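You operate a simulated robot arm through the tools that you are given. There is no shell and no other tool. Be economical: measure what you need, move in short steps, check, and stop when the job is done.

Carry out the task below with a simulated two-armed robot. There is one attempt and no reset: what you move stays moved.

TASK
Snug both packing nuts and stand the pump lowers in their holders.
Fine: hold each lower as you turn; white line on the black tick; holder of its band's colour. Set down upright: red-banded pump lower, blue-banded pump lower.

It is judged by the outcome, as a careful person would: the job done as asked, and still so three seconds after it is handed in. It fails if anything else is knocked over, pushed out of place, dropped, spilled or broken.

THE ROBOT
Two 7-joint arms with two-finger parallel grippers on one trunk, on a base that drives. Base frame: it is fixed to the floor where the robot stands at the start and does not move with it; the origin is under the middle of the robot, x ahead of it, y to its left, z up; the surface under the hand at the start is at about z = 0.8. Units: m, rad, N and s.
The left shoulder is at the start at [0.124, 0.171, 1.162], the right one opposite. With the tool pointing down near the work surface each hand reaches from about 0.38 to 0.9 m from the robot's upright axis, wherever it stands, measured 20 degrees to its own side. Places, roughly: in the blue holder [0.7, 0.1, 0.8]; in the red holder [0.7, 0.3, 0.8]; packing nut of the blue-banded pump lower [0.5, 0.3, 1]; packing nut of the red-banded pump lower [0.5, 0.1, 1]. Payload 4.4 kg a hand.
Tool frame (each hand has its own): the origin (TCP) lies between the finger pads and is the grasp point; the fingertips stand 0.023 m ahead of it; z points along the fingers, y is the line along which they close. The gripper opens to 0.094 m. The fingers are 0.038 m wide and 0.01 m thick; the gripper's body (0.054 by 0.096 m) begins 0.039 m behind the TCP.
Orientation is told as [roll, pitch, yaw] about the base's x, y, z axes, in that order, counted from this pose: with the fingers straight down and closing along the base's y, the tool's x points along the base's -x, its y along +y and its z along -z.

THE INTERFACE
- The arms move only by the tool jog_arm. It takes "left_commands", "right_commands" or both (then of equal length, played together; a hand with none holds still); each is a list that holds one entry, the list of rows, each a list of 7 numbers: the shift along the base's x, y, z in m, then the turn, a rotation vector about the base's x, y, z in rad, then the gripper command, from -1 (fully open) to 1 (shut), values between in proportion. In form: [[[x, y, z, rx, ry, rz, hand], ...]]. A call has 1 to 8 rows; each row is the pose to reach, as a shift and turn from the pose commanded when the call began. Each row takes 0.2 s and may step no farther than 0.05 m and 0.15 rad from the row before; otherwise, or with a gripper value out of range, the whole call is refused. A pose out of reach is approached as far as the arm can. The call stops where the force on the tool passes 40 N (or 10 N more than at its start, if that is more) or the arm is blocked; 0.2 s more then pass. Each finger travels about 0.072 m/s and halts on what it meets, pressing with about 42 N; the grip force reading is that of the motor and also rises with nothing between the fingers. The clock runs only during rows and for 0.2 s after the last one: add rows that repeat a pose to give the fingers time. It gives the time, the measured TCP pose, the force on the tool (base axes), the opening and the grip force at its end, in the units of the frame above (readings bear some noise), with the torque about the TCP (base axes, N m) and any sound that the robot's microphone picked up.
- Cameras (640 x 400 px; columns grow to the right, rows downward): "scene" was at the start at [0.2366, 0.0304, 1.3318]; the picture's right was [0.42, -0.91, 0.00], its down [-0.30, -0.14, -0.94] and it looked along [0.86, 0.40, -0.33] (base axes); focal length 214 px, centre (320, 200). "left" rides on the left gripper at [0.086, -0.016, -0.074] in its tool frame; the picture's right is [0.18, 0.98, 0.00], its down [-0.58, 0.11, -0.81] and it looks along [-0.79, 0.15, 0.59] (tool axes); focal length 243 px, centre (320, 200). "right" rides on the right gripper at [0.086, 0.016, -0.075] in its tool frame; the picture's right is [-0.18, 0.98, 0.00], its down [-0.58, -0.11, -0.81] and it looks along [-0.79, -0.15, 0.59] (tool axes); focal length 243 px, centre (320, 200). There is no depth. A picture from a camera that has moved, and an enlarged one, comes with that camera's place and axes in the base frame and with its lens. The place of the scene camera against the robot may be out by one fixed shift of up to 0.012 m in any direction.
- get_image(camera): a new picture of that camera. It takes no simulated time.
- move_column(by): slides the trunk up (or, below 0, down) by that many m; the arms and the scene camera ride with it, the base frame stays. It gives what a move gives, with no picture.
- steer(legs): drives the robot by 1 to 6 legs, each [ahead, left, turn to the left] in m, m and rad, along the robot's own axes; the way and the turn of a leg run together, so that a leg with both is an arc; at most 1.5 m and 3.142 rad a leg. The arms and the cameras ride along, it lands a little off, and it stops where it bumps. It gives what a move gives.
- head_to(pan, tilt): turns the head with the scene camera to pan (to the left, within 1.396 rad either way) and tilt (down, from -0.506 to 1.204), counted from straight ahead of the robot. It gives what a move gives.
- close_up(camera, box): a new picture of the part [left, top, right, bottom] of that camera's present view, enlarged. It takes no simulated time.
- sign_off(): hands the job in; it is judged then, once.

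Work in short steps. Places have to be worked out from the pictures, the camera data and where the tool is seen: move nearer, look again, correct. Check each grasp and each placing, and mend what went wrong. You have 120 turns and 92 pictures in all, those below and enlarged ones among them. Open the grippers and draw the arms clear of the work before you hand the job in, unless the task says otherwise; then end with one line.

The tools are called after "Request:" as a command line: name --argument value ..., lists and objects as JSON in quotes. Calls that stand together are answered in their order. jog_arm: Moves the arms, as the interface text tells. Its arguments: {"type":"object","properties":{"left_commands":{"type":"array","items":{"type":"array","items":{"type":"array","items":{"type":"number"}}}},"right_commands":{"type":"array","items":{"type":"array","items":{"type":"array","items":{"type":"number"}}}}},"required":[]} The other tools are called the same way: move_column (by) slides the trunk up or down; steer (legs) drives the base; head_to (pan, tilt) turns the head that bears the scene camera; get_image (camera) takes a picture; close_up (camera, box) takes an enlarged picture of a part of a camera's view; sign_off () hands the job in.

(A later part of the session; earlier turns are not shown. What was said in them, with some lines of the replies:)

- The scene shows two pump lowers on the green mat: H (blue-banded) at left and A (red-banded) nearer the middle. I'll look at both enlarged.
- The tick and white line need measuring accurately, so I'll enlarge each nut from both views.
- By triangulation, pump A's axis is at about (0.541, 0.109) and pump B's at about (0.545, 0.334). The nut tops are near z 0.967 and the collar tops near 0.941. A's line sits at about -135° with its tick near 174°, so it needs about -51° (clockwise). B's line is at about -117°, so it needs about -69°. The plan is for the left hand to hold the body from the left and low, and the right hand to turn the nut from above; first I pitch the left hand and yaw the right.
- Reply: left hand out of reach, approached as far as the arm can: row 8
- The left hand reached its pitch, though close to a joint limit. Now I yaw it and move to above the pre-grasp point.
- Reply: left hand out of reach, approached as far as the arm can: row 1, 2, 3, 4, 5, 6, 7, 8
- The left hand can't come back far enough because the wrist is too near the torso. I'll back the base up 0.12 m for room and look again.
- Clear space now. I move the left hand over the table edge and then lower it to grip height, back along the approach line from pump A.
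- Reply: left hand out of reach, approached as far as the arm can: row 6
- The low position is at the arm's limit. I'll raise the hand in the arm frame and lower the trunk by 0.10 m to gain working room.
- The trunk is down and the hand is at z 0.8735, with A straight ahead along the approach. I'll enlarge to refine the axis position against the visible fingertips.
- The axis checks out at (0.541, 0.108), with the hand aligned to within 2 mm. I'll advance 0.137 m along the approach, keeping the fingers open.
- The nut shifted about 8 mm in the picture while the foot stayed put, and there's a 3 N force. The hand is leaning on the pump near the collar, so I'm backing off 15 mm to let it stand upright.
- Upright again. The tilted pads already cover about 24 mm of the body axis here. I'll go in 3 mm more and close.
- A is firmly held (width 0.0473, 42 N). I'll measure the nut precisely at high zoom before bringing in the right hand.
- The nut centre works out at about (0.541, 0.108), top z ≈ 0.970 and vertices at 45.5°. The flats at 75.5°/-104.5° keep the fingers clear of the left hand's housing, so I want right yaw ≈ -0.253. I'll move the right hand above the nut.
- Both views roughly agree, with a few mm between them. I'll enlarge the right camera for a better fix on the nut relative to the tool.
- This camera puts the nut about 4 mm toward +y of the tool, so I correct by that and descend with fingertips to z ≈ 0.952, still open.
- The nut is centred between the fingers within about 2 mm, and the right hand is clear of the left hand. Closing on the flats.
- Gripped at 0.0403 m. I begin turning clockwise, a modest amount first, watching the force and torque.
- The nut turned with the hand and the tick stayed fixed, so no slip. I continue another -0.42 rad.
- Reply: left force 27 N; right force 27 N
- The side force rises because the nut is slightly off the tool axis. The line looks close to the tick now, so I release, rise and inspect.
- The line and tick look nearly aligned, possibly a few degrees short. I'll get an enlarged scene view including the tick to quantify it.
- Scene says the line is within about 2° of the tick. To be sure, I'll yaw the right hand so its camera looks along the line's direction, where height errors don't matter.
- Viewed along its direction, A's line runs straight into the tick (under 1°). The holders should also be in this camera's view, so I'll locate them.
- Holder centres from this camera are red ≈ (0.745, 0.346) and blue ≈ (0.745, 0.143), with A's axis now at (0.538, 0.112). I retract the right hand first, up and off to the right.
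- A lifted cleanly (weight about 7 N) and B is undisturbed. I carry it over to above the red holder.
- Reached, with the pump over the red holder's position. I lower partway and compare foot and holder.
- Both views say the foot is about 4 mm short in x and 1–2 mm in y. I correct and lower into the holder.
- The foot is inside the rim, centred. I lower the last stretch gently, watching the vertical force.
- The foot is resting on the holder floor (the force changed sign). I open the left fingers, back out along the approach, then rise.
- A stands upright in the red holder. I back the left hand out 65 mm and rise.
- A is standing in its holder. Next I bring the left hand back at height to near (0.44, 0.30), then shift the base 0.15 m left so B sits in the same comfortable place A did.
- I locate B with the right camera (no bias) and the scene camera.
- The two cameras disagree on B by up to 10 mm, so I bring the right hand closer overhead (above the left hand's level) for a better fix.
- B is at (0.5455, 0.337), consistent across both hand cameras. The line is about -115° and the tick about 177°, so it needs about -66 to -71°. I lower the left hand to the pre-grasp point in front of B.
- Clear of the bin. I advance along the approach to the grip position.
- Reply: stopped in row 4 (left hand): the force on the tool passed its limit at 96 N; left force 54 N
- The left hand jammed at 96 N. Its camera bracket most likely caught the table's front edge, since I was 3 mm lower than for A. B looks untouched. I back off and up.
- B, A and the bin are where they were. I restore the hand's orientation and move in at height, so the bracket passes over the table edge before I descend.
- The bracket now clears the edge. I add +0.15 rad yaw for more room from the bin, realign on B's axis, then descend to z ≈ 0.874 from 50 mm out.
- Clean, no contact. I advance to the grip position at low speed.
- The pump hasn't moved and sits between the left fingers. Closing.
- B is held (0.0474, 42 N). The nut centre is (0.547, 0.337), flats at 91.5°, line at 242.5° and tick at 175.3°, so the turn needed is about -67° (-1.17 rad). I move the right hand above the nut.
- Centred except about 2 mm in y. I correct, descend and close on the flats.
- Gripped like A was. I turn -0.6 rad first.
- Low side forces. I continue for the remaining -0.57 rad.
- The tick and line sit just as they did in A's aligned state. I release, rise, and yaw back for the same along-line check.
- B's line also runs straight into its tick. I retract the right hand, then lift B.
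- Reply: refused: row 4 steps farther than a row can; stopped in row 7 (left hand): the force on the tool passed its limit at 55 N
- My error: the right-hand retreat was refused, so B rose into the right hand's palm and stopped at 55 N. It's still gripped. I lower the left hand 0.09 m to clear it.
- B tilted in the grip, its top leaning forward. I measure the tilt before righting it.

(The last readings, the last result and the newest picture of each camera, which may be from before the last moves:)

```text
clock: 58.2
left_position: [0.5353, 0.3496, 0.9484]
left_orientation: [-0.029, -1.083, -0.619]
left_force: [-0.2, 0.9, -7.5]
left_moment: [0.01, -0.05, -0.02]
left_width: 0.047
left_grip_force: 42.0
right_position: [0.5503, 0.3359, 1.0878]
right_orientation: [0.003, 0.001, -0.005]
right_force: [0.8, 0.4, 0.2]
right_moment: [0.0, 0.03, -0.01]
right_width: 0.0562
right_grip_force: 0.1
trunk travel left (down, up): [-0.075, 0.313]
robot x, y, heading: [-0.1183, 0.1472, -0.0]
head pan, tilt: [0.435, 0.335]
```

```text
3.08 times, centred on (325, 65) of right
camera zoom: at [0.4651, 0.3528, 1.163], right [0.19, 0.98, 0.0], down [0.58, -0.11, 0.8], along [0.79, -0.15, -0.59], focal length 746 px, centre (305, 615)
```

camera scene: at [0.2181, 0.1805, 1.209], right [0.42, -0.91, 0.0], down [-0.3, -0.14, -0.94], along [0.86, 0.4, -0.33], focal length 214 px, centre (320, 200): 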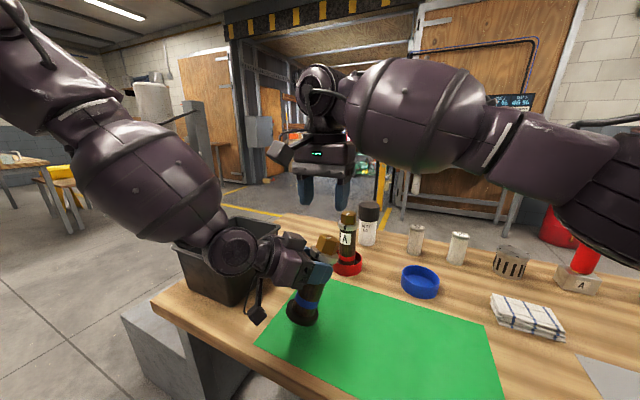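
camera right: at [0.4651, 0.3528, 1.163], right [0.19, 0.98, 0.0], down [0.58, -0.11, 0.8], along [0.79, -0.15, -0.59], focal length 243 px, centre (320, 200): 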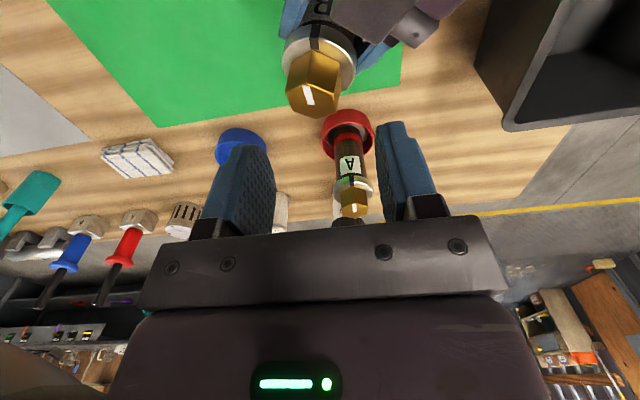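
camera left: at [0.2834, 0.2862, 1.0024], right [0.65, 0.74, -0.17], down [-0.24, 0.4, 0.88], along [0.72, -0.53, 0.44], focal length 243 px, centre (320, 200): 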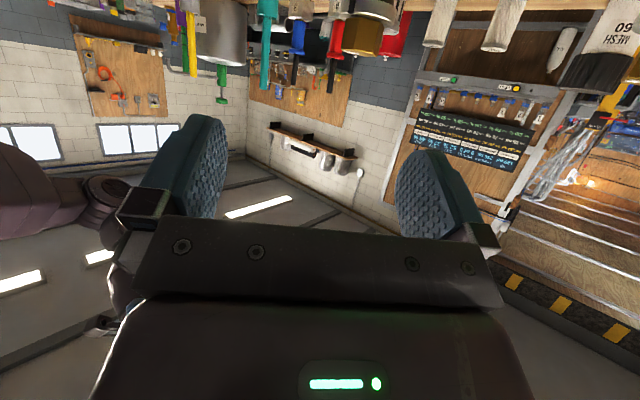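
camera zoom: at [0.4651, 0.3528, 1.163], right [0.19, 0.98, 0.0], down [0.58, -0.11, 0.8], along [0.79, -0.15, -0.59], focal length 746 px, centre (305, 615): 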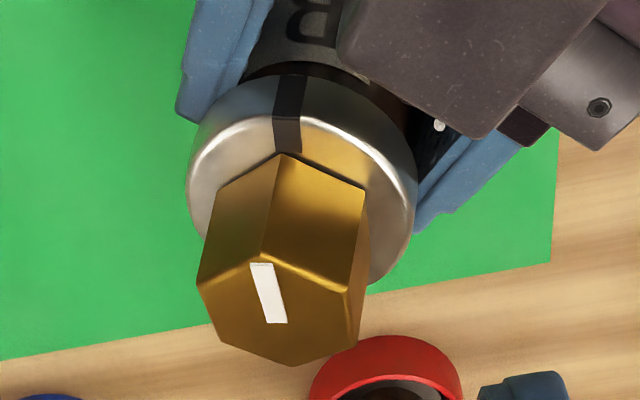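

The tilt is about 20° and B slid about 3 cm down in the grip, but the line and tick are still aligned. First I take the right hand clear, with steps within limits.

Request:
jog_arm --right_commands '[[[0, 0, 0.04, 0, 0, 0, -0.2], [-0.015, -0.02, 0.075, 0, 0, 0, -0.2], [-0.03, -0.06, 0.09, 0, 0, 0, -0.2], [-0.045, -0.1, 0.1, 0, 0, 0, -0.2], [-0.06, -0.14, 0.11, 0, 0, 0, -0.2], [-0.075, -0.18, 0.115, 0, 0, 0, -0.2], [-0.09, -0.22, 0.12, 0, 0, 0, -0.2], [-0.1, -0.26, 0.12, 0, 0, 0, -0.2]]]'

```text
clock: 60.0
left_position: [0.5339, 0.3471, 0.95]
left_orientation: [-0.024, -1.086, -0.624]
left_force: [0.8, 0.0, -7.0]
left_moment: [0.0, -0.02, 0.0]
left_width: 0.0472
left_grip_force: 41.6
right_position: [0.4474, 0.0746, 1.2105]
right_orientation: [0.004, 0.001, -0.005]
right_force: [0.4, -0.4, -0.1]
right_moment: [0.02, 0.01, 0.0]
right_width: 0.0564
right_grip_force: 0.0
trunk travel left (down, up): [-0.075, 0.313]
robot x, y, heading: [-0.1222, 0.1465, 0.004]
head pan, tilt: [0.435, 0.335]
```

Right hand clear. Now I rotate the left hand nose-up by 0.35 rad about its closing axis to bring B upright.

Request:
jog_arm --left_commands '[[[0, 0, 0.005, -0.051, -0.071, 0, 1], [0, 0, 0.01, -0.102, -0.142, 0, 1], [0, 0, 0.01, -0.152, -0.214, 0, 1], [0, 0, 0.01, -0.203, -0.285, 0, 1], [0, 0, 0.01, -0.203, -0.285, 0, 1]]]'

Request:
close_up --camera "scene" --box '[250, 215, 390, 335]'

Request:
get_image --camera "right"

```text
clock: 61.2
left_position: [0.5338, 0.3512, 0.9602]
left_orientation: [-0.016, -1.437, -0.633]
left_force: [1.0, 0.5, -6.8]
left_moment: [0.06, 0.06, 0.04]
left_width: 0.047
left_grip_force: 42.2
right_position: [0.4478, 0.0756, 1.2113]
right_orientation: [0.004, 0.001, -0.005]
right_force: [-0.7, -0.1, -0.2]
right_moment: [-0.02, -0.03, -0.03]
right_width: 0.0563
right_grip_force: 0.1
trunk travel left (down, up): [-0.075, 0.313]
robot x, y, heading: [-0.1191, 0.1493, -0.001]
head pan, tilt: [0.435, 0.335]
```

```text
3.33 times, centred on (320, 275) of scene
camera zoom: at [0.2168, 0.1801, 1.2097], right [0.42, -0.91, 0.0], down [-0.3, -0.14, -0.94], along [0.86, 0.4, -0.33], focal length 715 px, centre (320, -50)
```

zoom: 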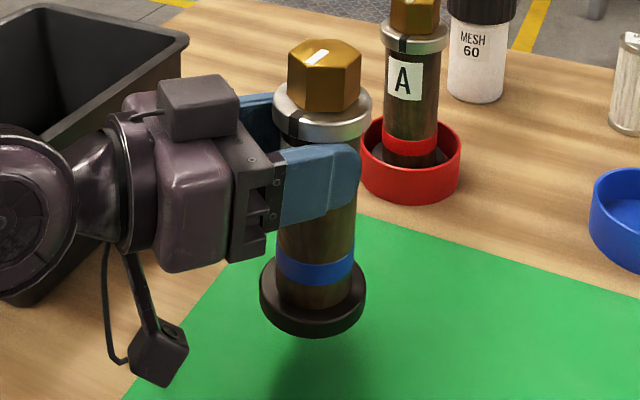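

```text
26 pictures are left
camera right: at [0.3623, 0.0928, 1.2849], right [0.19, 0.98, 0.0], down [0.58, -0.11, 0.81], along [0.79, -0.15, -0.59], focal length 243 px, centre (320, 200)
```

right: 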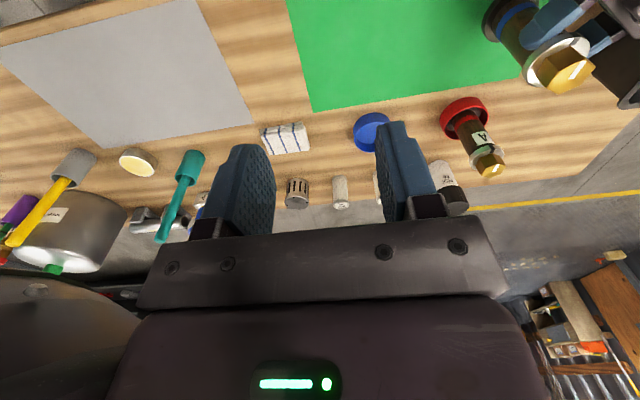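

B is now within about 3° of upright. I trim another 0.05 rad, lift 5 cm, and carry it over to the blue holder.

Request:
jog_arm --left_commands '[[[0, 0, 0.025, -0.015, -0.02, 0, 1], [0, 0, 0.05, -0.03, -0.041, 0, 1], [0.03, -0.03, 0.05, -0.03, -0.041, 0, 1], [0.06, -0.06, 0.05, -0.03, -0.041, 0, 1], [0.09, -0.09, 0.05, -0.03, -0.041, 0, 1], [0.12, -0.12, 0.05, -0.03, -0.041, 0, 1], [0.15, -0.15, 0.05, -0.03, -0.041, 0, 1]]]'

Request:
get_image --camera "scene"

```text
clock: 62.8
left_position: [0.6719, 0.2193, 1.0072]
left_orientation: [-0.033, -1.48, -0.612]
left_force: [0.6, -0.7, -5.9]
left_moment: [0.09, 0.06, 0.0]
left_width: 0.0472
left_grip_force: 41.9
left hand out of reach, approached as far as the arm can: row 7
right_position: [0.4482, 0.0774, 1.2099]
right_orientation: [0.004, 0.002, -0.005]
right_force: [0.3, -0.4, -0.9]
right_moment: [-0.04, 0.0, -0.01]
right_width: 0.0563
right_grip_force: 0.1
trunk travel left (down, up): [-0.075, 0.313]
robot x, y, heading: [-0.1221, 0.15, -0.003]
head pan, tilt: [0.435, 0.335]
```

```text
25 pictures are left
camera scene: at [0.2177, 0.1806, 1.2091], right [0.42, -0.91, 0.0], down [-0.3, -0.14, -0.94], along [0.86, 0.4, -0.33], focal length 214 px, centre (320, 200)
```

scene: 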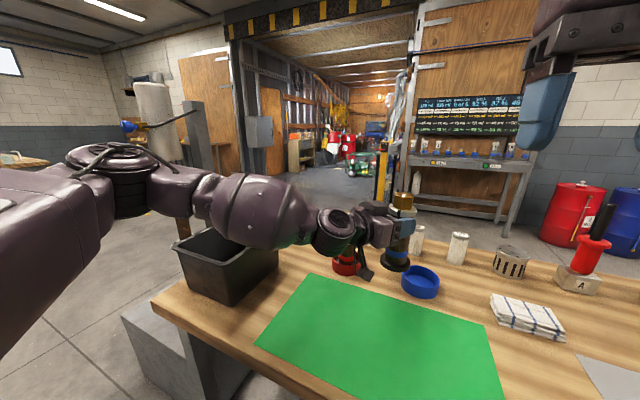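

The arm is at its reach limit, so the base makes up the rest: I drive about (+0.062, -0.068).

Request:
steer --legs '[[0.062, -0.068, 0]]'

Request:
close_up --camera "scene" --box '[320, 160, 480, 300]'

Request:
get_image --camera "right"

```text
clock: 64.1
left_position: [0.7325, 0.1508, 1.0109]
left_orientation: [-0.017, -1.484, -0.632]
left_force: [-0.5, -0.7, -5.7]
left_moment: [0.04, 0.07, 0.02]
left_width: 0.0472
left_grip_force: 42.1
right_position: [0.5087, 0.0098, 1.2089]
right_orientation: [0.004, 0.002, -0.004]
right_force: [0.2, -0.6, 0.7]
right_moment: [-0.01, 0.01, -0.01]
right_width: 0.0564
right_grip_force: 0.0
trunk travel left (down, up): [-0.075, 0.313]
robot x, y, heading: [-0.0575, 0.0842, -0.003]
head pan, tilt: [0.435, 0.335]
```

```text
2.86 times, centred on (400, 230) of scene
camera zoom: at [0.2784, 0.1133, 1.2096], right [0.42, -0.91, 0.0], down [-0.3, -0.14, -0.94], along [0.86, 0.4, -0.33], focal length 613 px, centre (91, 114)
```

zoom: 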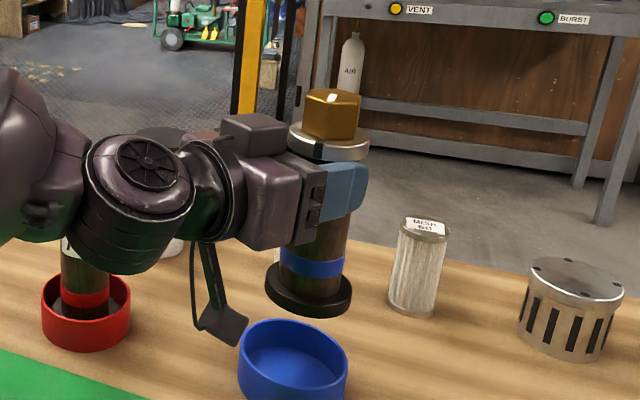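

```text
23 pictures are left
camera right: at [0.4238, 0.0259, 1.2848], right [0.19, 0.98, 0.0], down [0.58, -0.11, 0.81], along [0.79, -0.15, -0.59], focal length 243 px, centre (320, 200)
```

right: 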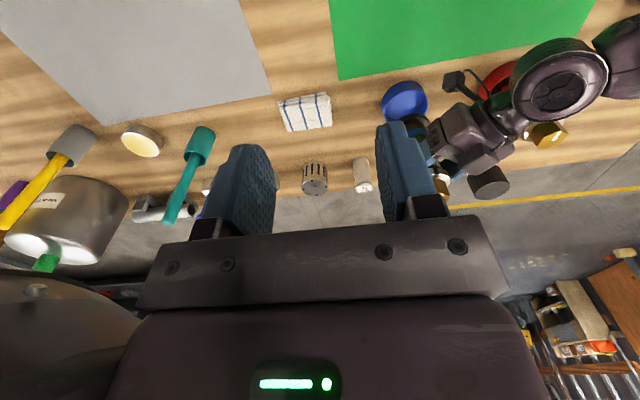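

The pump hangs vertical over the holder. I lower 5 cm to compare foot and rim more accurately.

Request:
jog_arm --left_commands '[[[0.003, 0.001, -0.02, 0, 0, 0, 1], [0.006, 0.003, -0.04, 0, 0, 0, 1], [0.006, 0.003, -0.05, 0, 0, 0, 1]]]'

Request:
close_up --camera "scene" --box '[350, 190, 440, 270]'

Request:
close_up --camera "right" --box '[360, 60, 500, 210]'

```text
clock: 64.9
left_position: [0.7303, 0.1642, 0.9678]
left_orientation: [-0.02, -1.485, -0.632]
left_force: [0.2, 0.3, -6.7]
left_moment: [0.02, 0.07, 0.0]
left_width: 0.0471
left_grip_force: 42.1
left hand out of reach, approached as far as the arm can: row 1, 2, 3
right_position: [0.5092, 0.0095, 1.2099]
right_orientation: [0.002, 0.001, -0.005]
right_force: [-0.3, -1.1, -0.4]
right_moment: [-0.01, 0.01, -0.01]
right_width: 0.0562
right_grip_force: 0.1
trunk travel left (down, up): [-0.075, 0.313]
robot x, y, heading: [-0.0608, 0.0803, -0.004]
head pan, tilt: [0.435, 0.335]
```

```text
5.00 times, centred on (395, 230) of scene
camera zoom: at [0.2782, 0.1136, 1.2096], right [0.42, -0.91, 0.0], down [-0.3, -0.14, -0.94], along [0.86, 0.4, -0.33], focal length 1072 px, centre (-55, 50)
```

zoom: 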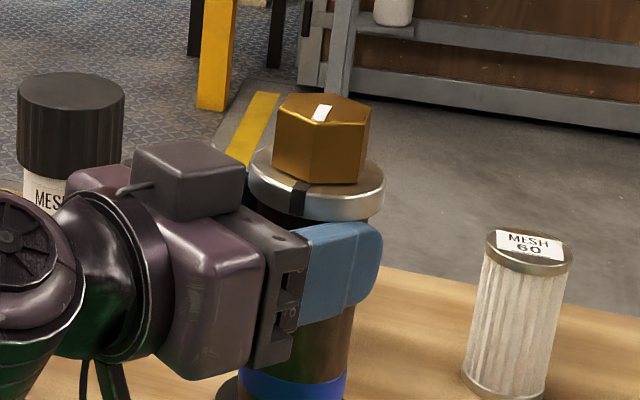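

```text
2.67 times, centred on (430, 135) of right
camera zoom: at [0.4235, 0.0263, 1.2848], right [0.19, 0.98, 0.0], down [0.58, -0.11, 0.81], along [0.79, -0.15, -0.59], focal length 647 px, centre (27, 373)
```

zoom: 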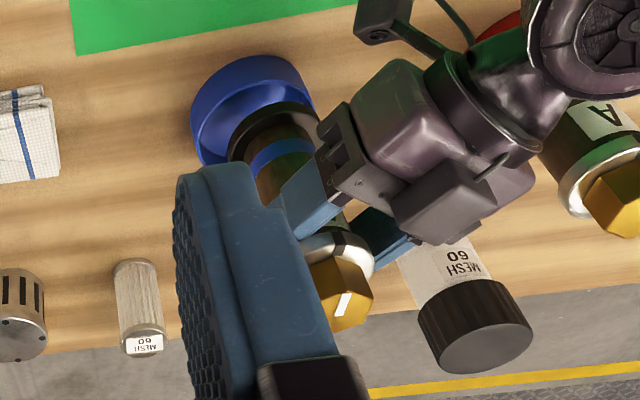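

The arm is at a joint limit low down, but lowering the trunk can finish the descent. First I need a clean view of foot against rim, so I move the right hand to look past its own fingers.

Request:
jog_arm --right_commands '[[[0.02, -0.015, -0.025, 0, 0, 0, -0.2], [0.04, -0.03, -0.05, 0, 0, 0, -0.2], [0.06, -0.045, -0.075, 0, 0, 0, -0.2], [0.08, -0.06, -0.11, 0, 0, 0, -0.2]]]'

Request:
close_up --camera "right" --box '[380, 30, 540, 150]'

Request:
close_up --camera "scene" --box '[350, 210, 450, 300]'

```text
clock: 65.9
left_position: [0.7322, 0.1633, 0.9655]
left_orientation: [-0.036, -1.482, -0.612]
left_force: [1.7, -0.2, -7.6]
left_moment: [0.07, 0.06, -0.02]
left_width: 0.047
left_grip_force: 42.2
right_position: [0.5906, -0.0497, 1.0983]
right_orientation: [0.004, 0.001, -0.005]
right_force: [0.8, -0.8, -0.9]
right_moment: [0.01, 0.02, 0.01]
right_width: 0.0563
right_grip_force: 0.0
trunk travel left (down, up): [-0.075, 0.313]
robot x, y, heading: [-0.0604, 0.0825, -0.003]
head pan, tilt: [0.435, 0.335]
```

```text
3.33 times, centred on (460, 90) of right
camera zoom: at [0.5047, -0.034, 1.1725], right [0.19, 0.98, 0.0], down [0.58, -0.12, 0.81], along [0.79, -0.15, -0.59], focal length 809 px, centre (-147, 567)
```

zoom: 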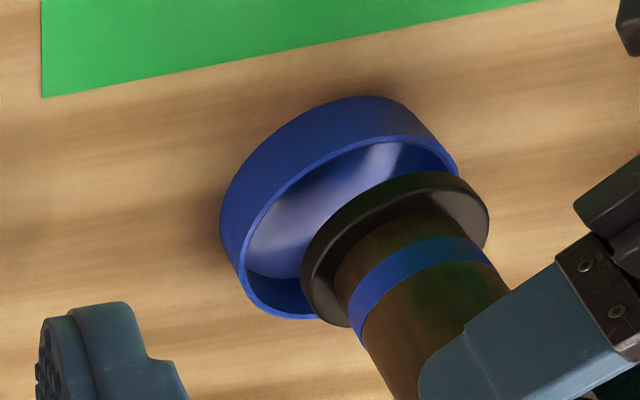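

```text
4.44 times, centred on (400, 255) of scene
camera zoom: at [0.2797, 0.1134, 1.2088], right [0.42, -0.91, 0.0], down [-0.3, -0.14, -0.94], along [0.86, 0.4, -0.33], focal length 953 px, centre (-36, -44)
```

zoom: 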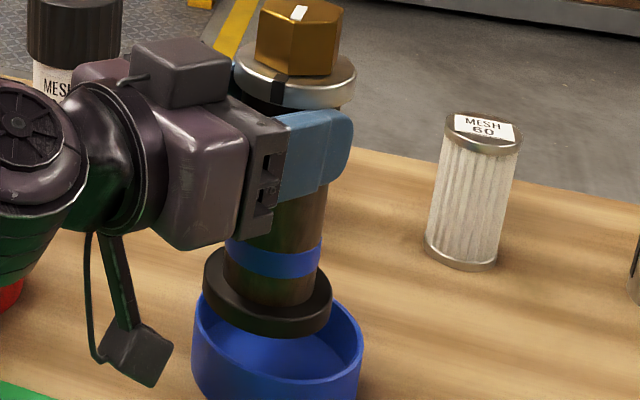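

Both views put the foot about 13 mm short in x and 2 mm off in y. I nudge the base by that and recheck.

Request:
steer --legs '[[0.013, -0.002, 0]]'

Request:
close_up --camera "right" --box '[380, 30, 540, 150]'

Request:
close_up --camera "scene" --box '[350, 210, 450, 300]'

```text
clock: 66.6
left_position: [0.7436, 0.1609, 0.9707]
left_orientation: [-0.016, -1.487, -0.636]
left_force: [-0.6, -0.6, -6.6]
left_moment: [0.05, 0.07, 0.0]
left_width: 0.0472
left_grip_force: 42.1
right_position: [0.6017, -0.0518, 1.1001]
right_orientation: [0.005, -0.001, -0.005]
right_force: [-0.5, 1.1, 0.1]
right_moment: [0.0, 0.0, -0.02]
right_width: 0.0563
right_grip_force: 0.2
trunk travel left (down, up): [-0.075, 0.313]
robot x, y, heading: [-0.0461, 0.0834, 0.001]
head pan, tilt: [0.435, 0.335]
```

```text
3.33 times, centred on (460, 90) of right
camera zoom: at [0.5157, -0.0354, 1.1747], right [0.19, 0.98, 0.0], down [0.58, -0.11, 0.81], along [0.79, -0.15, -0.59], focal length 809 px, centre (-147, 567)
```

zoom: 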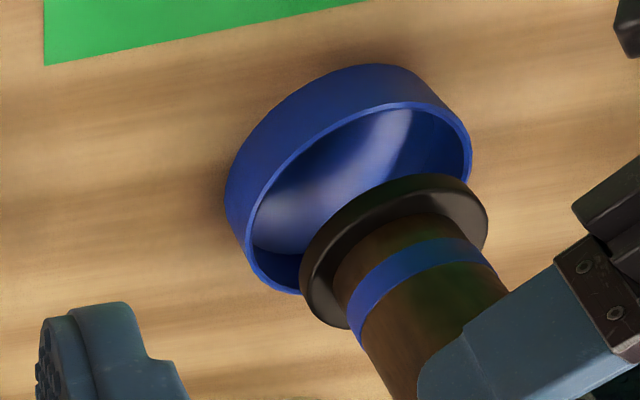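

```text
4.44 times, centred on (400, 255) of scene
camera zoom: at [0.291, 0.1117, 1.2098], right [0.42, -0.91, 0.0], down [-0.3, -0.14, -0.94], along [0.86, 0.4, -0.33], focal length 953 px, centre (-36, -44)
```

zoom: 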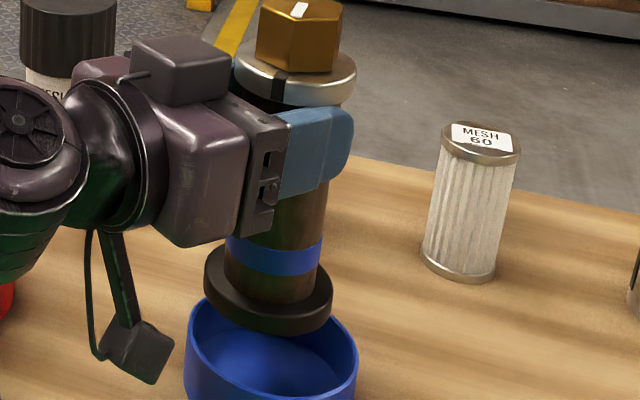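

Now within about 3 mm in x, and the y estimates straddle zero. I lower by trunk 3 cm to bring the foot to rim level and check.

Request:
move_column --by -0.028

Request:
close_up --camera "right" --box '[380, 30, 540, 150]'

Request:
close_up --camera "scene" --box '[350, 200, 450, 290]'

```text
clock: 67.4
left_position: [0.7434, 0.1605, 0.9454]
left_orientation: [0.02, -1.494, -0.67]
left_force: [5.2, -6.3, 14.9]
left_moment: [-0.58, -1.33, -0.24]
left_width: 0.0469
left_grip_force: 41.8
right_position: [0.5993, -0.0528, 1.0735]
right_orientation: [0.003, -0.003, -0.007]
right_force: [0.8, 0.0, 0.5]
right_moment: [-0.02, -0.02, 0.01]
right_width: 0.0564
right_grip_force: 0.1
trunk travel left (down, up): [-0.047, 0.341]
robot x, y, heading: [-0.0418, 0.082, -0.008]
head pan, tilt: [0.435, 0.335]
```

```text
3.33 times, centred on (460, 90) of right
camera zoom: at [0.514, -0.0363, 1.1476], right [0.19, 0.98, 0.0], down [0.58, -0.12, 0.81], along [0.79, -0.15, -0.59], focal length 809 px, centre (-147, 567)
```

zoom: 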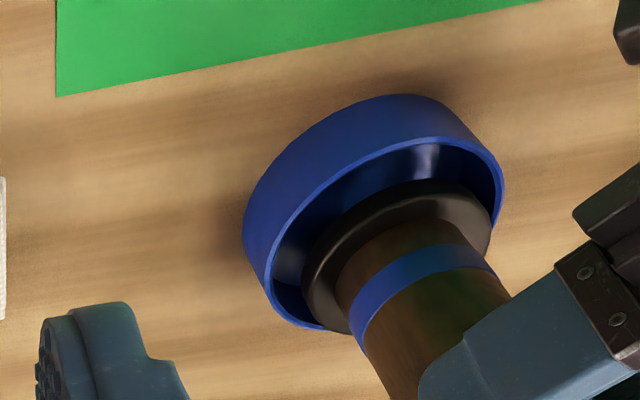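

```text
4.44 times, centred on (400, 245) of scene
camera zoom: at [0.3132, 0.1108, 1.1751], right [0.42, -0.91, 0.0], down [-0.3, -0.14, -0.94], along [0.86, 0.4, -0.33], focal length 953 px, centre (-36, 0)
```

zoom: 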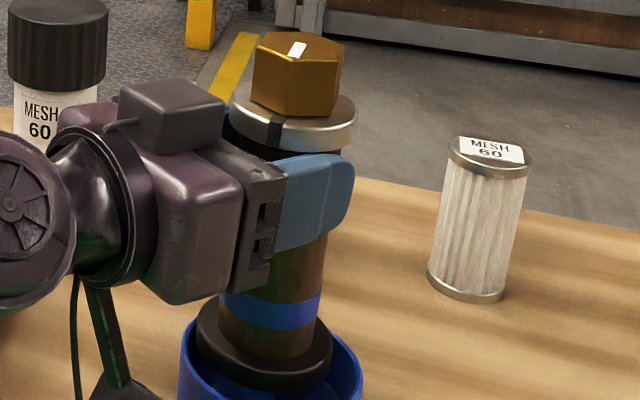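

Contact. The force and moment place it at about (0.781, 0.163), which is the far-left part of the rim, so the foot overhangs toward +x/+y by several mm. I raise, nudge (-0.006, -0.004) and try again.

Request:
move_column --by 0.012

Request:
steer --legs '[[-0.006, -0.004, 0]]'

Request:
move_column --by -0.012

Request:
close_up --camera "right" --box '[380, 30, 540, 150]'

```text
clock: 68.0
left_position: [0.7442, 0.162, 0.9472]
left_orientation: [-0.048, -1.478, -0.601]
left_force: [0.2, -0.1, -7.1]
left_moment: [0.05, 0.02, -0.03]
left_width: 0.0474
left_grip_force: 42.0
right_position: [0.6032, -0.0517, 1.0823]
right_orientation: [0.004, 0.001, -0.005]
right_force: [0.0, 0.8, -0.3]
right_moment: [0.01, 0.04, 0.0]
right_width: 0.0561
right_grip_force: 0.0
trunk travel left (down, up): [-0.059, 0.329]
robot x, y, heading: [-0.0463, 0.083, 0.002]
head pan, tilt: [0.435, 0.335]
```

```text
clock: 68.7
left_position: [0.738, 0.1587, 0.9508]
left_orientation: [-0.024, -1.485, -0.626]
left_force: [0.0, -0.7, -6.0]
left_moment: [0.08, 0.09, 0.0]
left_width: 0.047
left_grip_force: 42.2
right_position: [0.5957, -0.057, 1.0832]
right_orientation: [0.003, 0.0, -0.004]
right_force: [1.6, 0.3, 0.4]
right_moment: [0.01, 0.01, 0.01]
right_width: 0.0561
right_grip_force: 0.1
trunk travel left (down, up): [-0.059, 0.329]
robot x, y, heading: [-0.0512, 0.0771, 0.005]
head pan, tilt: [0.435, 0.335]
```

```text
clock: 69.3
left_position: [0.7371, 0.1581, 0.9429]
left_orientation: [-0.008, -1.489, -0.638]
left_force: [-1.7, 0.3, -5.9]
left_moment: [0.06, 0.1, 0.0]
left_width: 0.047
left_grip_force: 42.0
right_position: [0.594, -0.0558, 1.073]
right_orientation: [0.003, -0.003, -0.005]
right_force: [-0.3, 0.8, -0.1]
right_moment: [-0.01, -0.02, -0.03]
right_width: 0.0565
right_grip_force: 0.1
trunk travel left (down, up): [-0.047, 0.341]
robot x, y, heading: [-0.05, 0.0759, -0.002]
head pan, tilt: [0.435, 0.335]
```

```text
3.33 times, centred on (460, 90) of right
camera zoom: at [0.5082, -0.0391, 1.1477], right [0.19, 0.98, 0.0], down [0.58, -0.11, 0.81], along [0.79, -0.15, -0.59], focal length 809 px, centre (-147, 567)
```

zoom: 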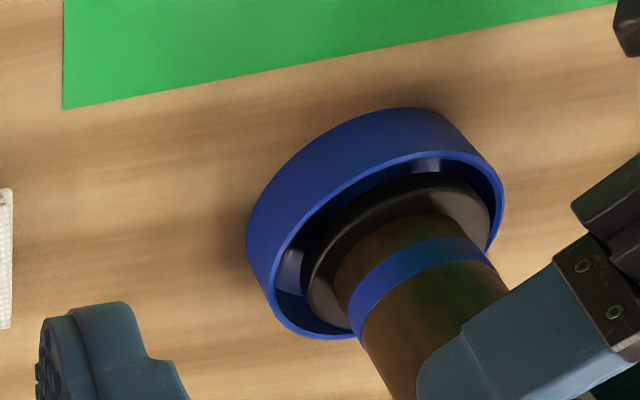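

No contact now, and the foot sits within the rim. I lower further.

Request:
move_column --by -0.012

```text
clock: 69.9
left_position: [0.7367, 0.1587, 0.9295]
left_orientation: [-0.007, -1.489, -0.644]
left_force: [-0.8, -1.1, -5.8]
left_moment: [0.1, 0.11, 0.0]
left_width: 0.0469
left_grip_force: 42.7
right_position: [0.5933, -0.0549, 1.0608]
right_orientation: [0.003, -0.004, -0.005]
right_force: [-0.3, -0.1, 1.5]
right_moment: [0.0, -0.01, 0.02]
right_width: 0.0561
right_grip_force: 0.0
trunk travel left (down, up): [-0.035, 0.353]
robot x, y, heading: [-0.0501, 0.0793, -0.004]
head pan, tilt: [0.435, 0.335]
```

Still free hanging, and clearly inside the rim. Another 10 mm.

Request:
move_column --by -0.01

Request:
close_up --camera "right" --box '[370, 30, 570, 180]'

Request:
close_up --camera "scene" --box '[310, 180, 450, 300]'

```text
clock: 70.5
left_position: [0.7376, 0.1579, 0.9181]
left_orientation: [-0.027, -1.484, -0.624]
left_force: [0.2, 0.3, -7.1]
left_moment: [0.03, 0.08, 0.01]
left_width: 0.0469
left_grip_force: 41.7
right_position: [0.5937, -0.055, 1.0497]
right_orientation: [0.003, -0.002, -0.006]
right_force: [0.5, 0.3, 0.8]
right_moment: [0.02, -0.04, -0.04]
right_width: 0.0565
right_grip_force: 0.0
trunk travel left (down, up): [-0.025, 0.363]
robot x, y, heading: [-0.0548, 0.0763, 0.002]
head pan, tilt: [0.435, 0.335]
```

```text
2.67 times, centred on (470, 105) of right
camera zoom: at [0.5095, -0.0391, 1.1246], right [0.19, 0.98, 0.0], down [0.58, -0.11, 0.81], along [0.79, -0.15, -0.59], focal length 647 px, centre (-80, 453)
```

zoom: 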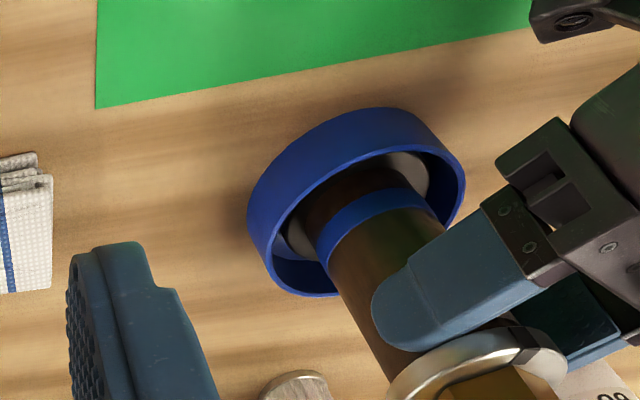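

```text
3.33 times, centred on (380, 240) of scene
camera zoom: at [0.3241, 0.108, 1.1478], right [0.42, -0.91, 0.0], down [-0.3, -0.14, -0.94], along [0.86, 0.4, -0.33], focal length 715 px, centre (120, 67)
```

zoom: 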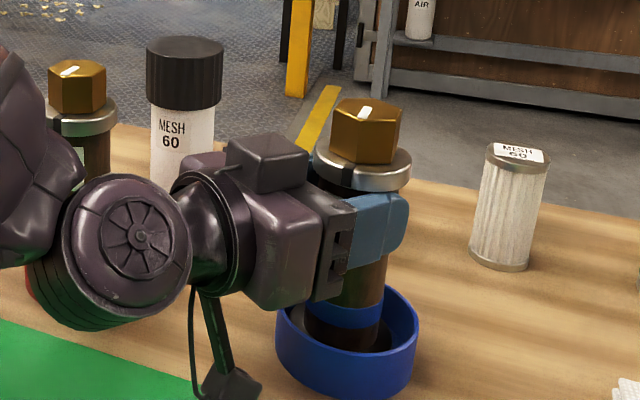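

The foot is well inside the holder. I continue in small steps until it bears.

Request:
move_column --by -0.007

```text
clock: 71.0
left_position: [0.738, 0.1584, 0.9152]
left_orientation: [0.003, -1.492, -0.65]
left_force: [2.0, -0.9, 10.3]
left_moment: [-0.46, -0.73, 0.1]
left_width: 0.047
left_grip_force: 42.1
right_position: [0.5942, -0.0558, 1.0441]
right_orientation: [0.003, -0.002, -0.005]
right_force: [-1.0, 0.0, 0.1]
right_moment: [0.02, 0.01, -0.02]
right_width: 0.0563
right_grip_force: 0.0
trunk travel left (down, up): [-0.018, 0.37]
robot x, y, heading: [-0.053, 0.0779, 0.003]
head pan, tilt: [0.435, 0.335]
```

Contact at the foot's front edge, so B leans forward a few degrees. Pressing 3 mm more should help level it in the grip before release.

Request:
move_column --by -0.003

Request:
close_up --camera "scene" --box '[310, 180, 450, 300]'

```text
clock: 71.6
left_position: [0.7383, 0.1578, 0.9152]
left_orientation: [0.021, -1.497, -0.67]
left_force: [7.2, 1.5, 30.4]
left_moment: [-0.74, -0.63, 0.1]
left_width: 0.0472
left_grip_force: 42.5
right_position: [0.5926, -0.0555, 1.0423]
right_orientation: [0.002, -0.003, -0.006]
right_force: [0.7, -0.2, 0.3]
right_moment: [-0.02, 0.02, -0.01]
right_width: 0.0565
right_grip_force: 0.0
trunk travel left (down, up): [-0.015, 0.373]
robot x, y, heading: [-0.0531, 0.0799, 0.003]
head pan, tilt: [0.435, 0.335]
```

```text
3.33 times, centred on (380, 240) of scene
camera zoom: at [0.3279, 0.1077, 1.1378], right [0.42, -0.91, 0.0], down [-0.3, -0.14, -0.95], along [0.86, 0.4, -0.33], focal length 715 px, centre (120, 67)
```

zoom: 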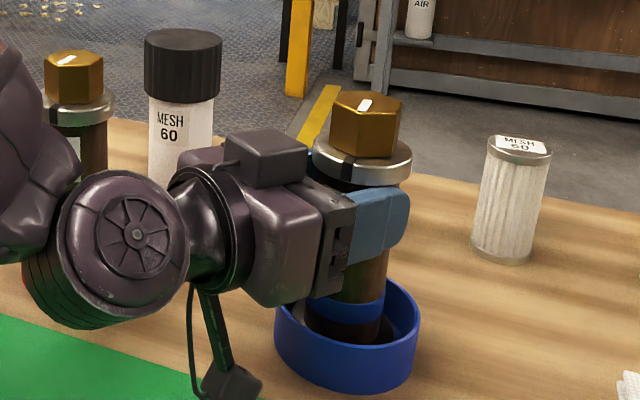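

The contact resultant has moved under the foot, so it's now flat. I ease the pressure by 2 mm, then open the fingers.

Request:
move_column --by 0.002

Request:
jog_arm --left_commands '[[[0, 0, 0, 0, 0, 0, 0.3], [0, 0, 0, 0, 0, 0, -0.05], [0, 0, 0, 0, 0, 0, -0.4], [0, 0, 0, 0, 0, 0, -0.8], [0, 0, 0, 0, 0, 0, -1], [0, 0, 0, 0, 0, 0, -1]]]'

Request:
close_up --camera "scene" --box '[310, 180, 450, 300]'

```text
clock: 72.1
left_position: [0.7365, 0.1587, 0.9156]
left_orientation: [0.011, -1.495, -0.661]
left_force: [10.3, 2.1, 30.1]
left_moment: [-0.19, -0.66, 0.15]
left_width: 0.047
left_grip_force: 42.0
right_position: [0.5944, -0.0573, 1.0422]
right_orientation: [0.003, -0.003, -0.006]
right_force: [-0.3, 0.8, 0.4]
right_moment: [0.02, 0.0, -0.02]
right_width: 0.0565
right_grip_force: 0.1
trunk travel left (down, up): [-0.017, 0.371]
robot x, y, heading: [-0.052, 0.0763, -0.0]
head pan, tilt: [0.435, 0.335]
```

```text
clock: 73.5
left_position: [0.7387, 0.1571, 0.9089]
left_orientation: [-0.024, -1.483, -0.625]
left_force: [-0.9, 0.8, -0.2]
left_moment: [0.03, -0.01, 0.0]
left_width: 0.0939
left_grip_force: 0.1
right_position: [0.5961, -0.0546, 1.0408]
right_orientation: [0.002, -0.002, -0.004]
right_force: [0.4, -0.1, -0.1]
right_moment: [-0.02, 0.02, -0.01]
right_width: 0.0562
right_grip_force: 0.0
trunk travel left (down, up): [-0.017, 0.371]
robot x, y, heading: [-0.0538, 0.0765, -0.004]
head pan, tilt: [0.435, 0.335]
```

```text
3.33 times, centred on (380, 240) of scene
camera zoom: at [0.3292, 0.1077, 1.1384], right [0.42, -0.91, 0.0], down [-0.3, -0.14, -0.94], along [0.86, 0.4, -0.33], focal length 715 px, centre (120, 67)
```

zoom: 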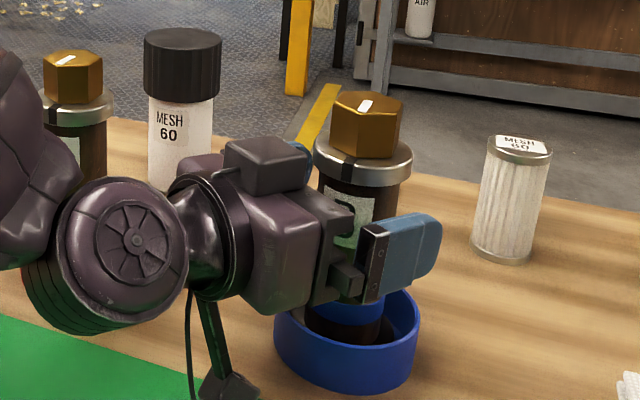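

B stands upright and is released. I back the left hand straight out along its own axis by driving the base along that line, which avoids arm-limit drift.

Request:
steer --legs '[[-0.089, 0.0645, 0]]'

Request:
get_image --camera "scene"

```text
clock: 74.7
left_position: [0.6502, 0.2259, 0.9107]
left_orientation: [-0.018, -1.489, -0.629]
left_force: [-0.7, 0.3, -0.2]
left_moment: [0.01, 0.0, 0.02]
left_width: 0.094
left_grip_force: 0.2
right_position: [0.5074, 0.0121, 1.0418]
right_orientation: [0.005, -0.002, -0.004]
right_force: [-0.6, 0.6, 1.0]
right_moment: [-0.04, -0.03, -0.02]
right_width: 0.0564
right_grip_force: 0.1
trunk travel left (down, up): [-0.017, 0.371]
robot x, y, heading: [-0.1386, 0.139, -0.002]
head pan, tilt: [0.435, 0.335]
```

```text
9 pictures are left
camera scene: at [0.2406, 0.1742, 1.1389], right [0.42, -0.91, 0.0], down [-0.3, -0.14, -0.94], along [0.86, 0.4, -0.33], focal length 214 px, centre (320, 200)
```

scene: 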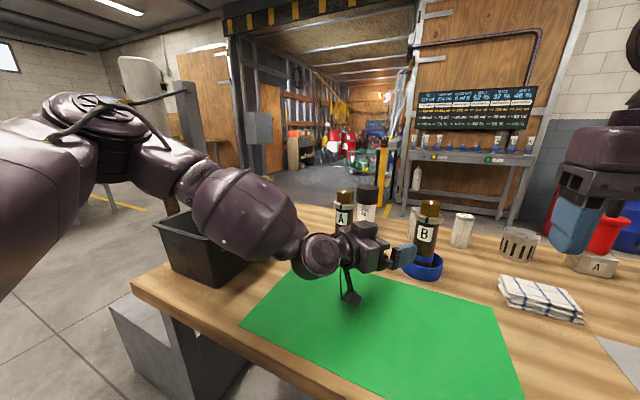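

Both pumps stand in their holders. I raise the trunk and back the robot away.

Request:
move_column --by 0.2

Request:
steer --legs '[[-0.15, 0, 0]]'

Request:
get_image --camera "scene"

```text
clock: 76.9
left_position: [0.5159, 0.2247, 1.3983]
left_orientation: [2.38, -1.159, -3.014]
left_force: [0.9, -0.8, -1.2]
left_moment: [-0.02, -0.04, -0.01]
left_width: 0.0941
left_grip_force: 0.0
right_position: [0.5093, 0.0111, 1.2396]
right_orientation: [0.003, 0.001, -0.004]
right_force: [1.1, 0.4, -0.4]
right_moment: [-0.01, 0.01, -0.02]
right_width: 0.0566
right_grip_force: 0.1
trunk travel left (down, up): [-0.217, 0.171]
robot x, y, heading: [-0.1411, 0.1437, 0.001]
head pan, tilt: [0.435, 0.335]
```

```text
clock: 78.3
left_position: [0.3616, 0.2245, 1.3994]
left_orientation: [2.382, -1.158, -3.016]
left_force: [-0.4, 0.4, 0.0]
left_moment: [0.01, 0.02, 0.0]
left_width: 0.0943
left_grip_force: 0.0
right_position: [0.3571, 0.0109, 1.2422]
right_orientation: [0.003, 0.001, -0.003]
right_force: [0.2, 0.6, -0.3]
right_moment: [0.02, -0.01, 0.01]
right_width: 0.0564
right_grip_force: 0.1
trunk travel left (down, up): [-0.217, 0.171]
robot x, y, heading: [-0.2904, 0.142, 0.003]
head pan, tilt: [0.435, 0.335]
```

```text
8 pictures are left
camera scene: at [-0.093, 0.1733, 1.3782], right [0.42, -0.91, 0.0], down [-0.3, -0.14, -0.94], along [0.86, 0.4, -0.33], focal length 214 px, centre (320, 200)
```

scene: 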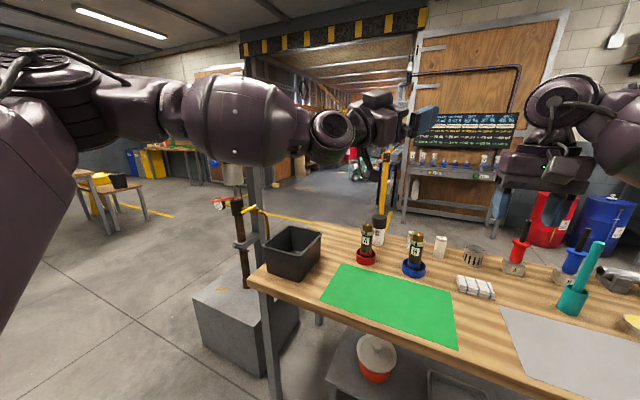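

The arms are clear (the left one swung upward, with no contact). I check both pumps enlarged.

Request:
close_up --camera "scene" --box '[345, 220, 435, 280]'

Request:
close_up --camera "scene" --box '[402, 228, 432, 258]'

Request:
close_up --camera "scene" --box '[352, 216, 382, 246]'

```text
6.67 times, centred on (390, 250) of scene
camera zoom: at [-0.093, 0.1733, 1.3782], right [0.42, -0.91, 0.0], down [-0.3, -0.14, -0.94], along [0.86, 0.4, -0.33], focal length 1430 px, centre (-147, -133)
```

zoom: 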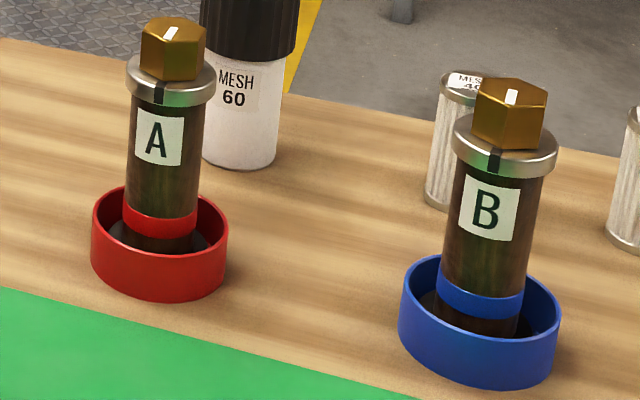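

```text
13.33 times, centred on (417, 243) of scene
camera zoom: at [-0.093, 0.1733, 1.3782], right [0.42, -0.91, 0.0], down [-0.3, -0.14, -0.94], along [0.86, 0.4, -0.33], focal length 2860 px, centre (-973, -373)
```

zoom: 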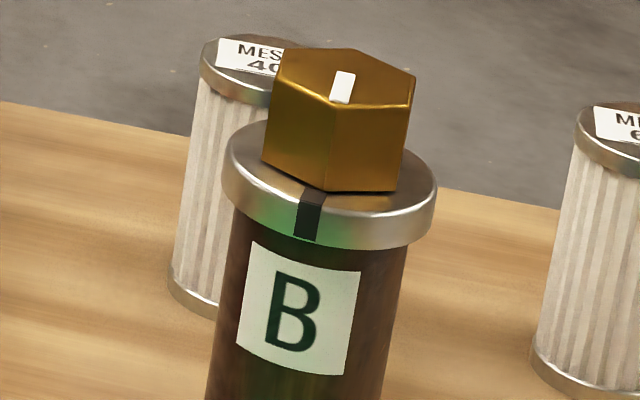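

```text
13.33 times, centred on (367, 231) of scene
camera zoom: at [-0.093, 0.1733, 1.3782], right [0.42, -0.91, 0.0], down [-0.3, -0.14, -0.94], along [0.86, 0.4, -0.33], focal length 2860 px, centre (-307, -213)
```

zoom: 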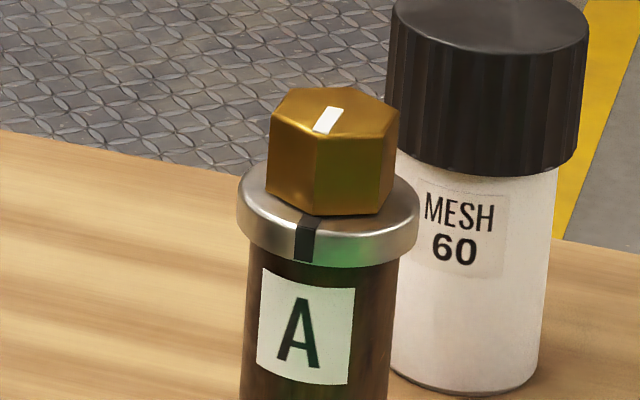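

Both stand upright in the right colours. After the palm bump I want one precise check of B's line, so I bring the right camera closer, high and clear.

Request:
steer --legs '[[0.2, 0, 0]]'

Request:
jog_arm --right_commands '[[[0.03, 0.025, -0.005, 0, 0, 0, -0.2], [0.06, 0.05, -0.015, 0, 0, 0, -0.2], [0.09, 0.075, -0.03, 0, 0, 0, -0.2], [0.115, 0.1, -0.05, 0, 0, 0, -0.2], [0.14, 0.12, -0.075, 0, 0, 0, -0.2], [0.16, 0.12, -0.1, 0, 0, 0, -0.2]]]'

Request:
get_image --camera "right"

```text
clock: 79.9
left_position: [0.5596, 0.2262, 1.4]
left_orientation: [2.381, -1.157, -3.014]
left_force: [0.3, -0.5, 0.0]
left_moment: [0.02, -0.01, -0.03]
left_width: 0.0938
left_grip_force: 0.1
right_position: [0.5517, 0.0124, 1.2423]
right_orientation: [0.004, 0.0, -0.002]
right_force: [0.4, -0.2, -0.3]
right_moment: [-0.03, 0.03, 0.03]
right_width: 0.0565
right_grip_force: 0.0
trunk travel left (down, up): [-0.217, 0.171]
robot x, y, heading: [-0.0941, 0.145, -0.002]
head pan, tilt: [0.435, 0.335]
```

```text
clock: 81.3
left_position: [0.5588, 0.2259, 1.4003]
left_orientation: [2.38, -1.158, -3.014]
left_force: [1.1, -1.4, -0.3]
left_moment: [0.0, 0.01, 0.01]
left_width: 0.094
left_grip_force: 0.1
right_position: [0.7079, 0.1316, 1.142]
right_orientation: [0.006, -0.001, 0.001]
right_force: [-0.5, -0.9, 0.1]
right_moment: [0.02, 0.02, 0.0]
right_width: 0.0563
right_grip_force: 0.1
right hand out of reach, approached as far as the arm can: row 6
trunk travel left (down, up): [-0.217, 0.171]
robot x, y, heading: [-0.096, 0.1417, 0.001]
head pan, tilt: [0.435, 0.335]
```

```text
4 pictures are left
camera right: at [0.6225, 0.1474, 1.2175], right [0.18, 0.98, 0.0], down [0.58, -0.11, 0.81], along [0.79, -0.15, -0.59], focal length 243 px, centre (320, 200)
```

right: 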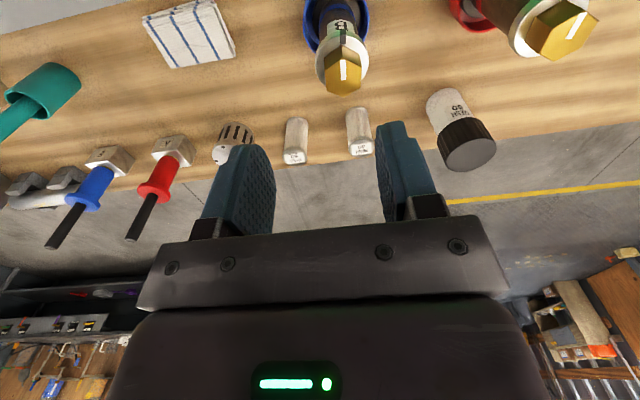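

Request:
close_up --camera "right" --box '[300, 10, 390, 110]'

```text
4.00 times, centred on (345, 60) of right
camera zoom: at [0.6225, 0.1474, 1.2175], right [0.18, 0.98, 0.0], down [0.58, -0.11, 0.81], along [0.79, -0.15, -0.59], focal length 970 px, centre (220, 760)
```

zoom: 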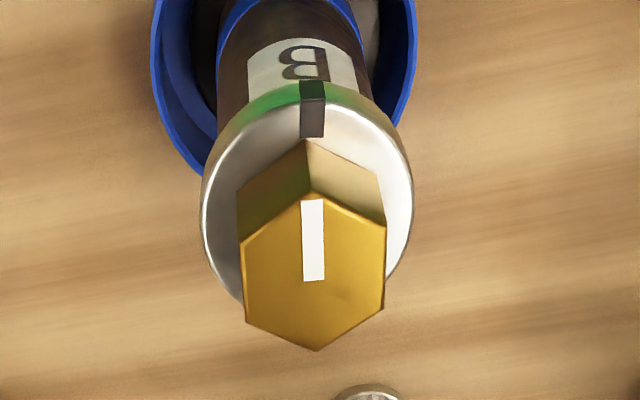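

B's line still points at its tick (within about 2°), and B stands upright in the blue holder. I retract the right hand and back away.

Request:
jog_arm --right_commands '[[[-0.02, -0.01, 0.03, 0, 0, 0, -1], [-0.05, -0.03, 0.06, 0, 0, 0, -1], [-0.08, -0.06, 0.08, 0, 0, 0, -1], [-0.11, -0.09, 0.09, 0, 0, 0, -1], [-0.15, -0.12, 0.09, 0, 0, 0, -1]]]'

Request:
steer --legs '[[-0.2, 0, 0]]'

Request:
get_image --camera "scene"

```text
clock: 82.5
left_position: [0.5587, 0.2244, 1.4009]
left_orientation: [2.378, -1.154, -3.012]
left_force: [0.0, -0.1, 0.1]
left_moment: [-0.02, 0.01, 0.02]
left_width: 0.0939
left_grip_force: 0.0
right_position: [0.5552, 0.0102, 1.2307]
right_orientation: [0.004, -0.001, -0.001]
right_force: [0.2, -0.1, 0.6]
right_moment: [0.0, 0.0, -0.01]
right_width: 0.0938
right_grip_force: 0.1
trunk travel left (down, up): [-0.217, 0.171]
robot x, y, heading: [-0.0935, 0.1422, 0.001]
head pan, tilt: [0.435, 0.335]
```

```text
clock: 84.1
left_position: [0.3579, 0.2249, 1.4015]
left_orientation: [2.38, -1.156, -3.014]
left_force: [0.3, 0.7, 1.0]
left_moment: [0.01, 0.02, 0.03]
left_width: 0.0943
left_grip_force: 0.1
right_position: [0.3559, 0.0119, 1.229]
right_orientation: [0.003, 0.001, 0.0]
right_force: [0.3, 0.1, 0.3]
right_moment: [0.01, -0.04, -0.01]
right_width: 0.0939
right_grip_force: 0.1
trunk travel left (down, up): [-0.217, 0.171]
robot x, y, heading: [-0.2969, 0.1434, 0.005]
head pan, tilt: [0.435, 0.335]
```

```text
2 pictures are left
camera scene: at [-0.0979, 0.1734, 1.3781], right [0.42, -0.91, 0.0], down [-0.3, -0.14, -0.94], along [0.86, 0.4, -0.33], focal length 214 px, centre (320, 200)
```

scene: 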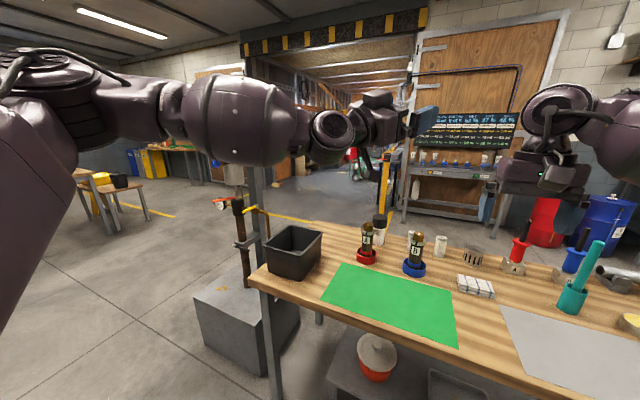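

Both pumps are upright in their matching holders, nothing else is out of place, and both grippers are open and clear. Handing in.

Request:
sign_off

```text
The job is handed in.
```

I snugged both packing nuts while holding each lower, and set the red-banded lower upright in the red holder and the blue-banded in the blue. Each white line is on its black tick to within about 2° by camera. While being lifted, the blue-banded lower bumped the right hand and tilted in the grip. I straightened it before setting it down and rechecked its line afterwards.
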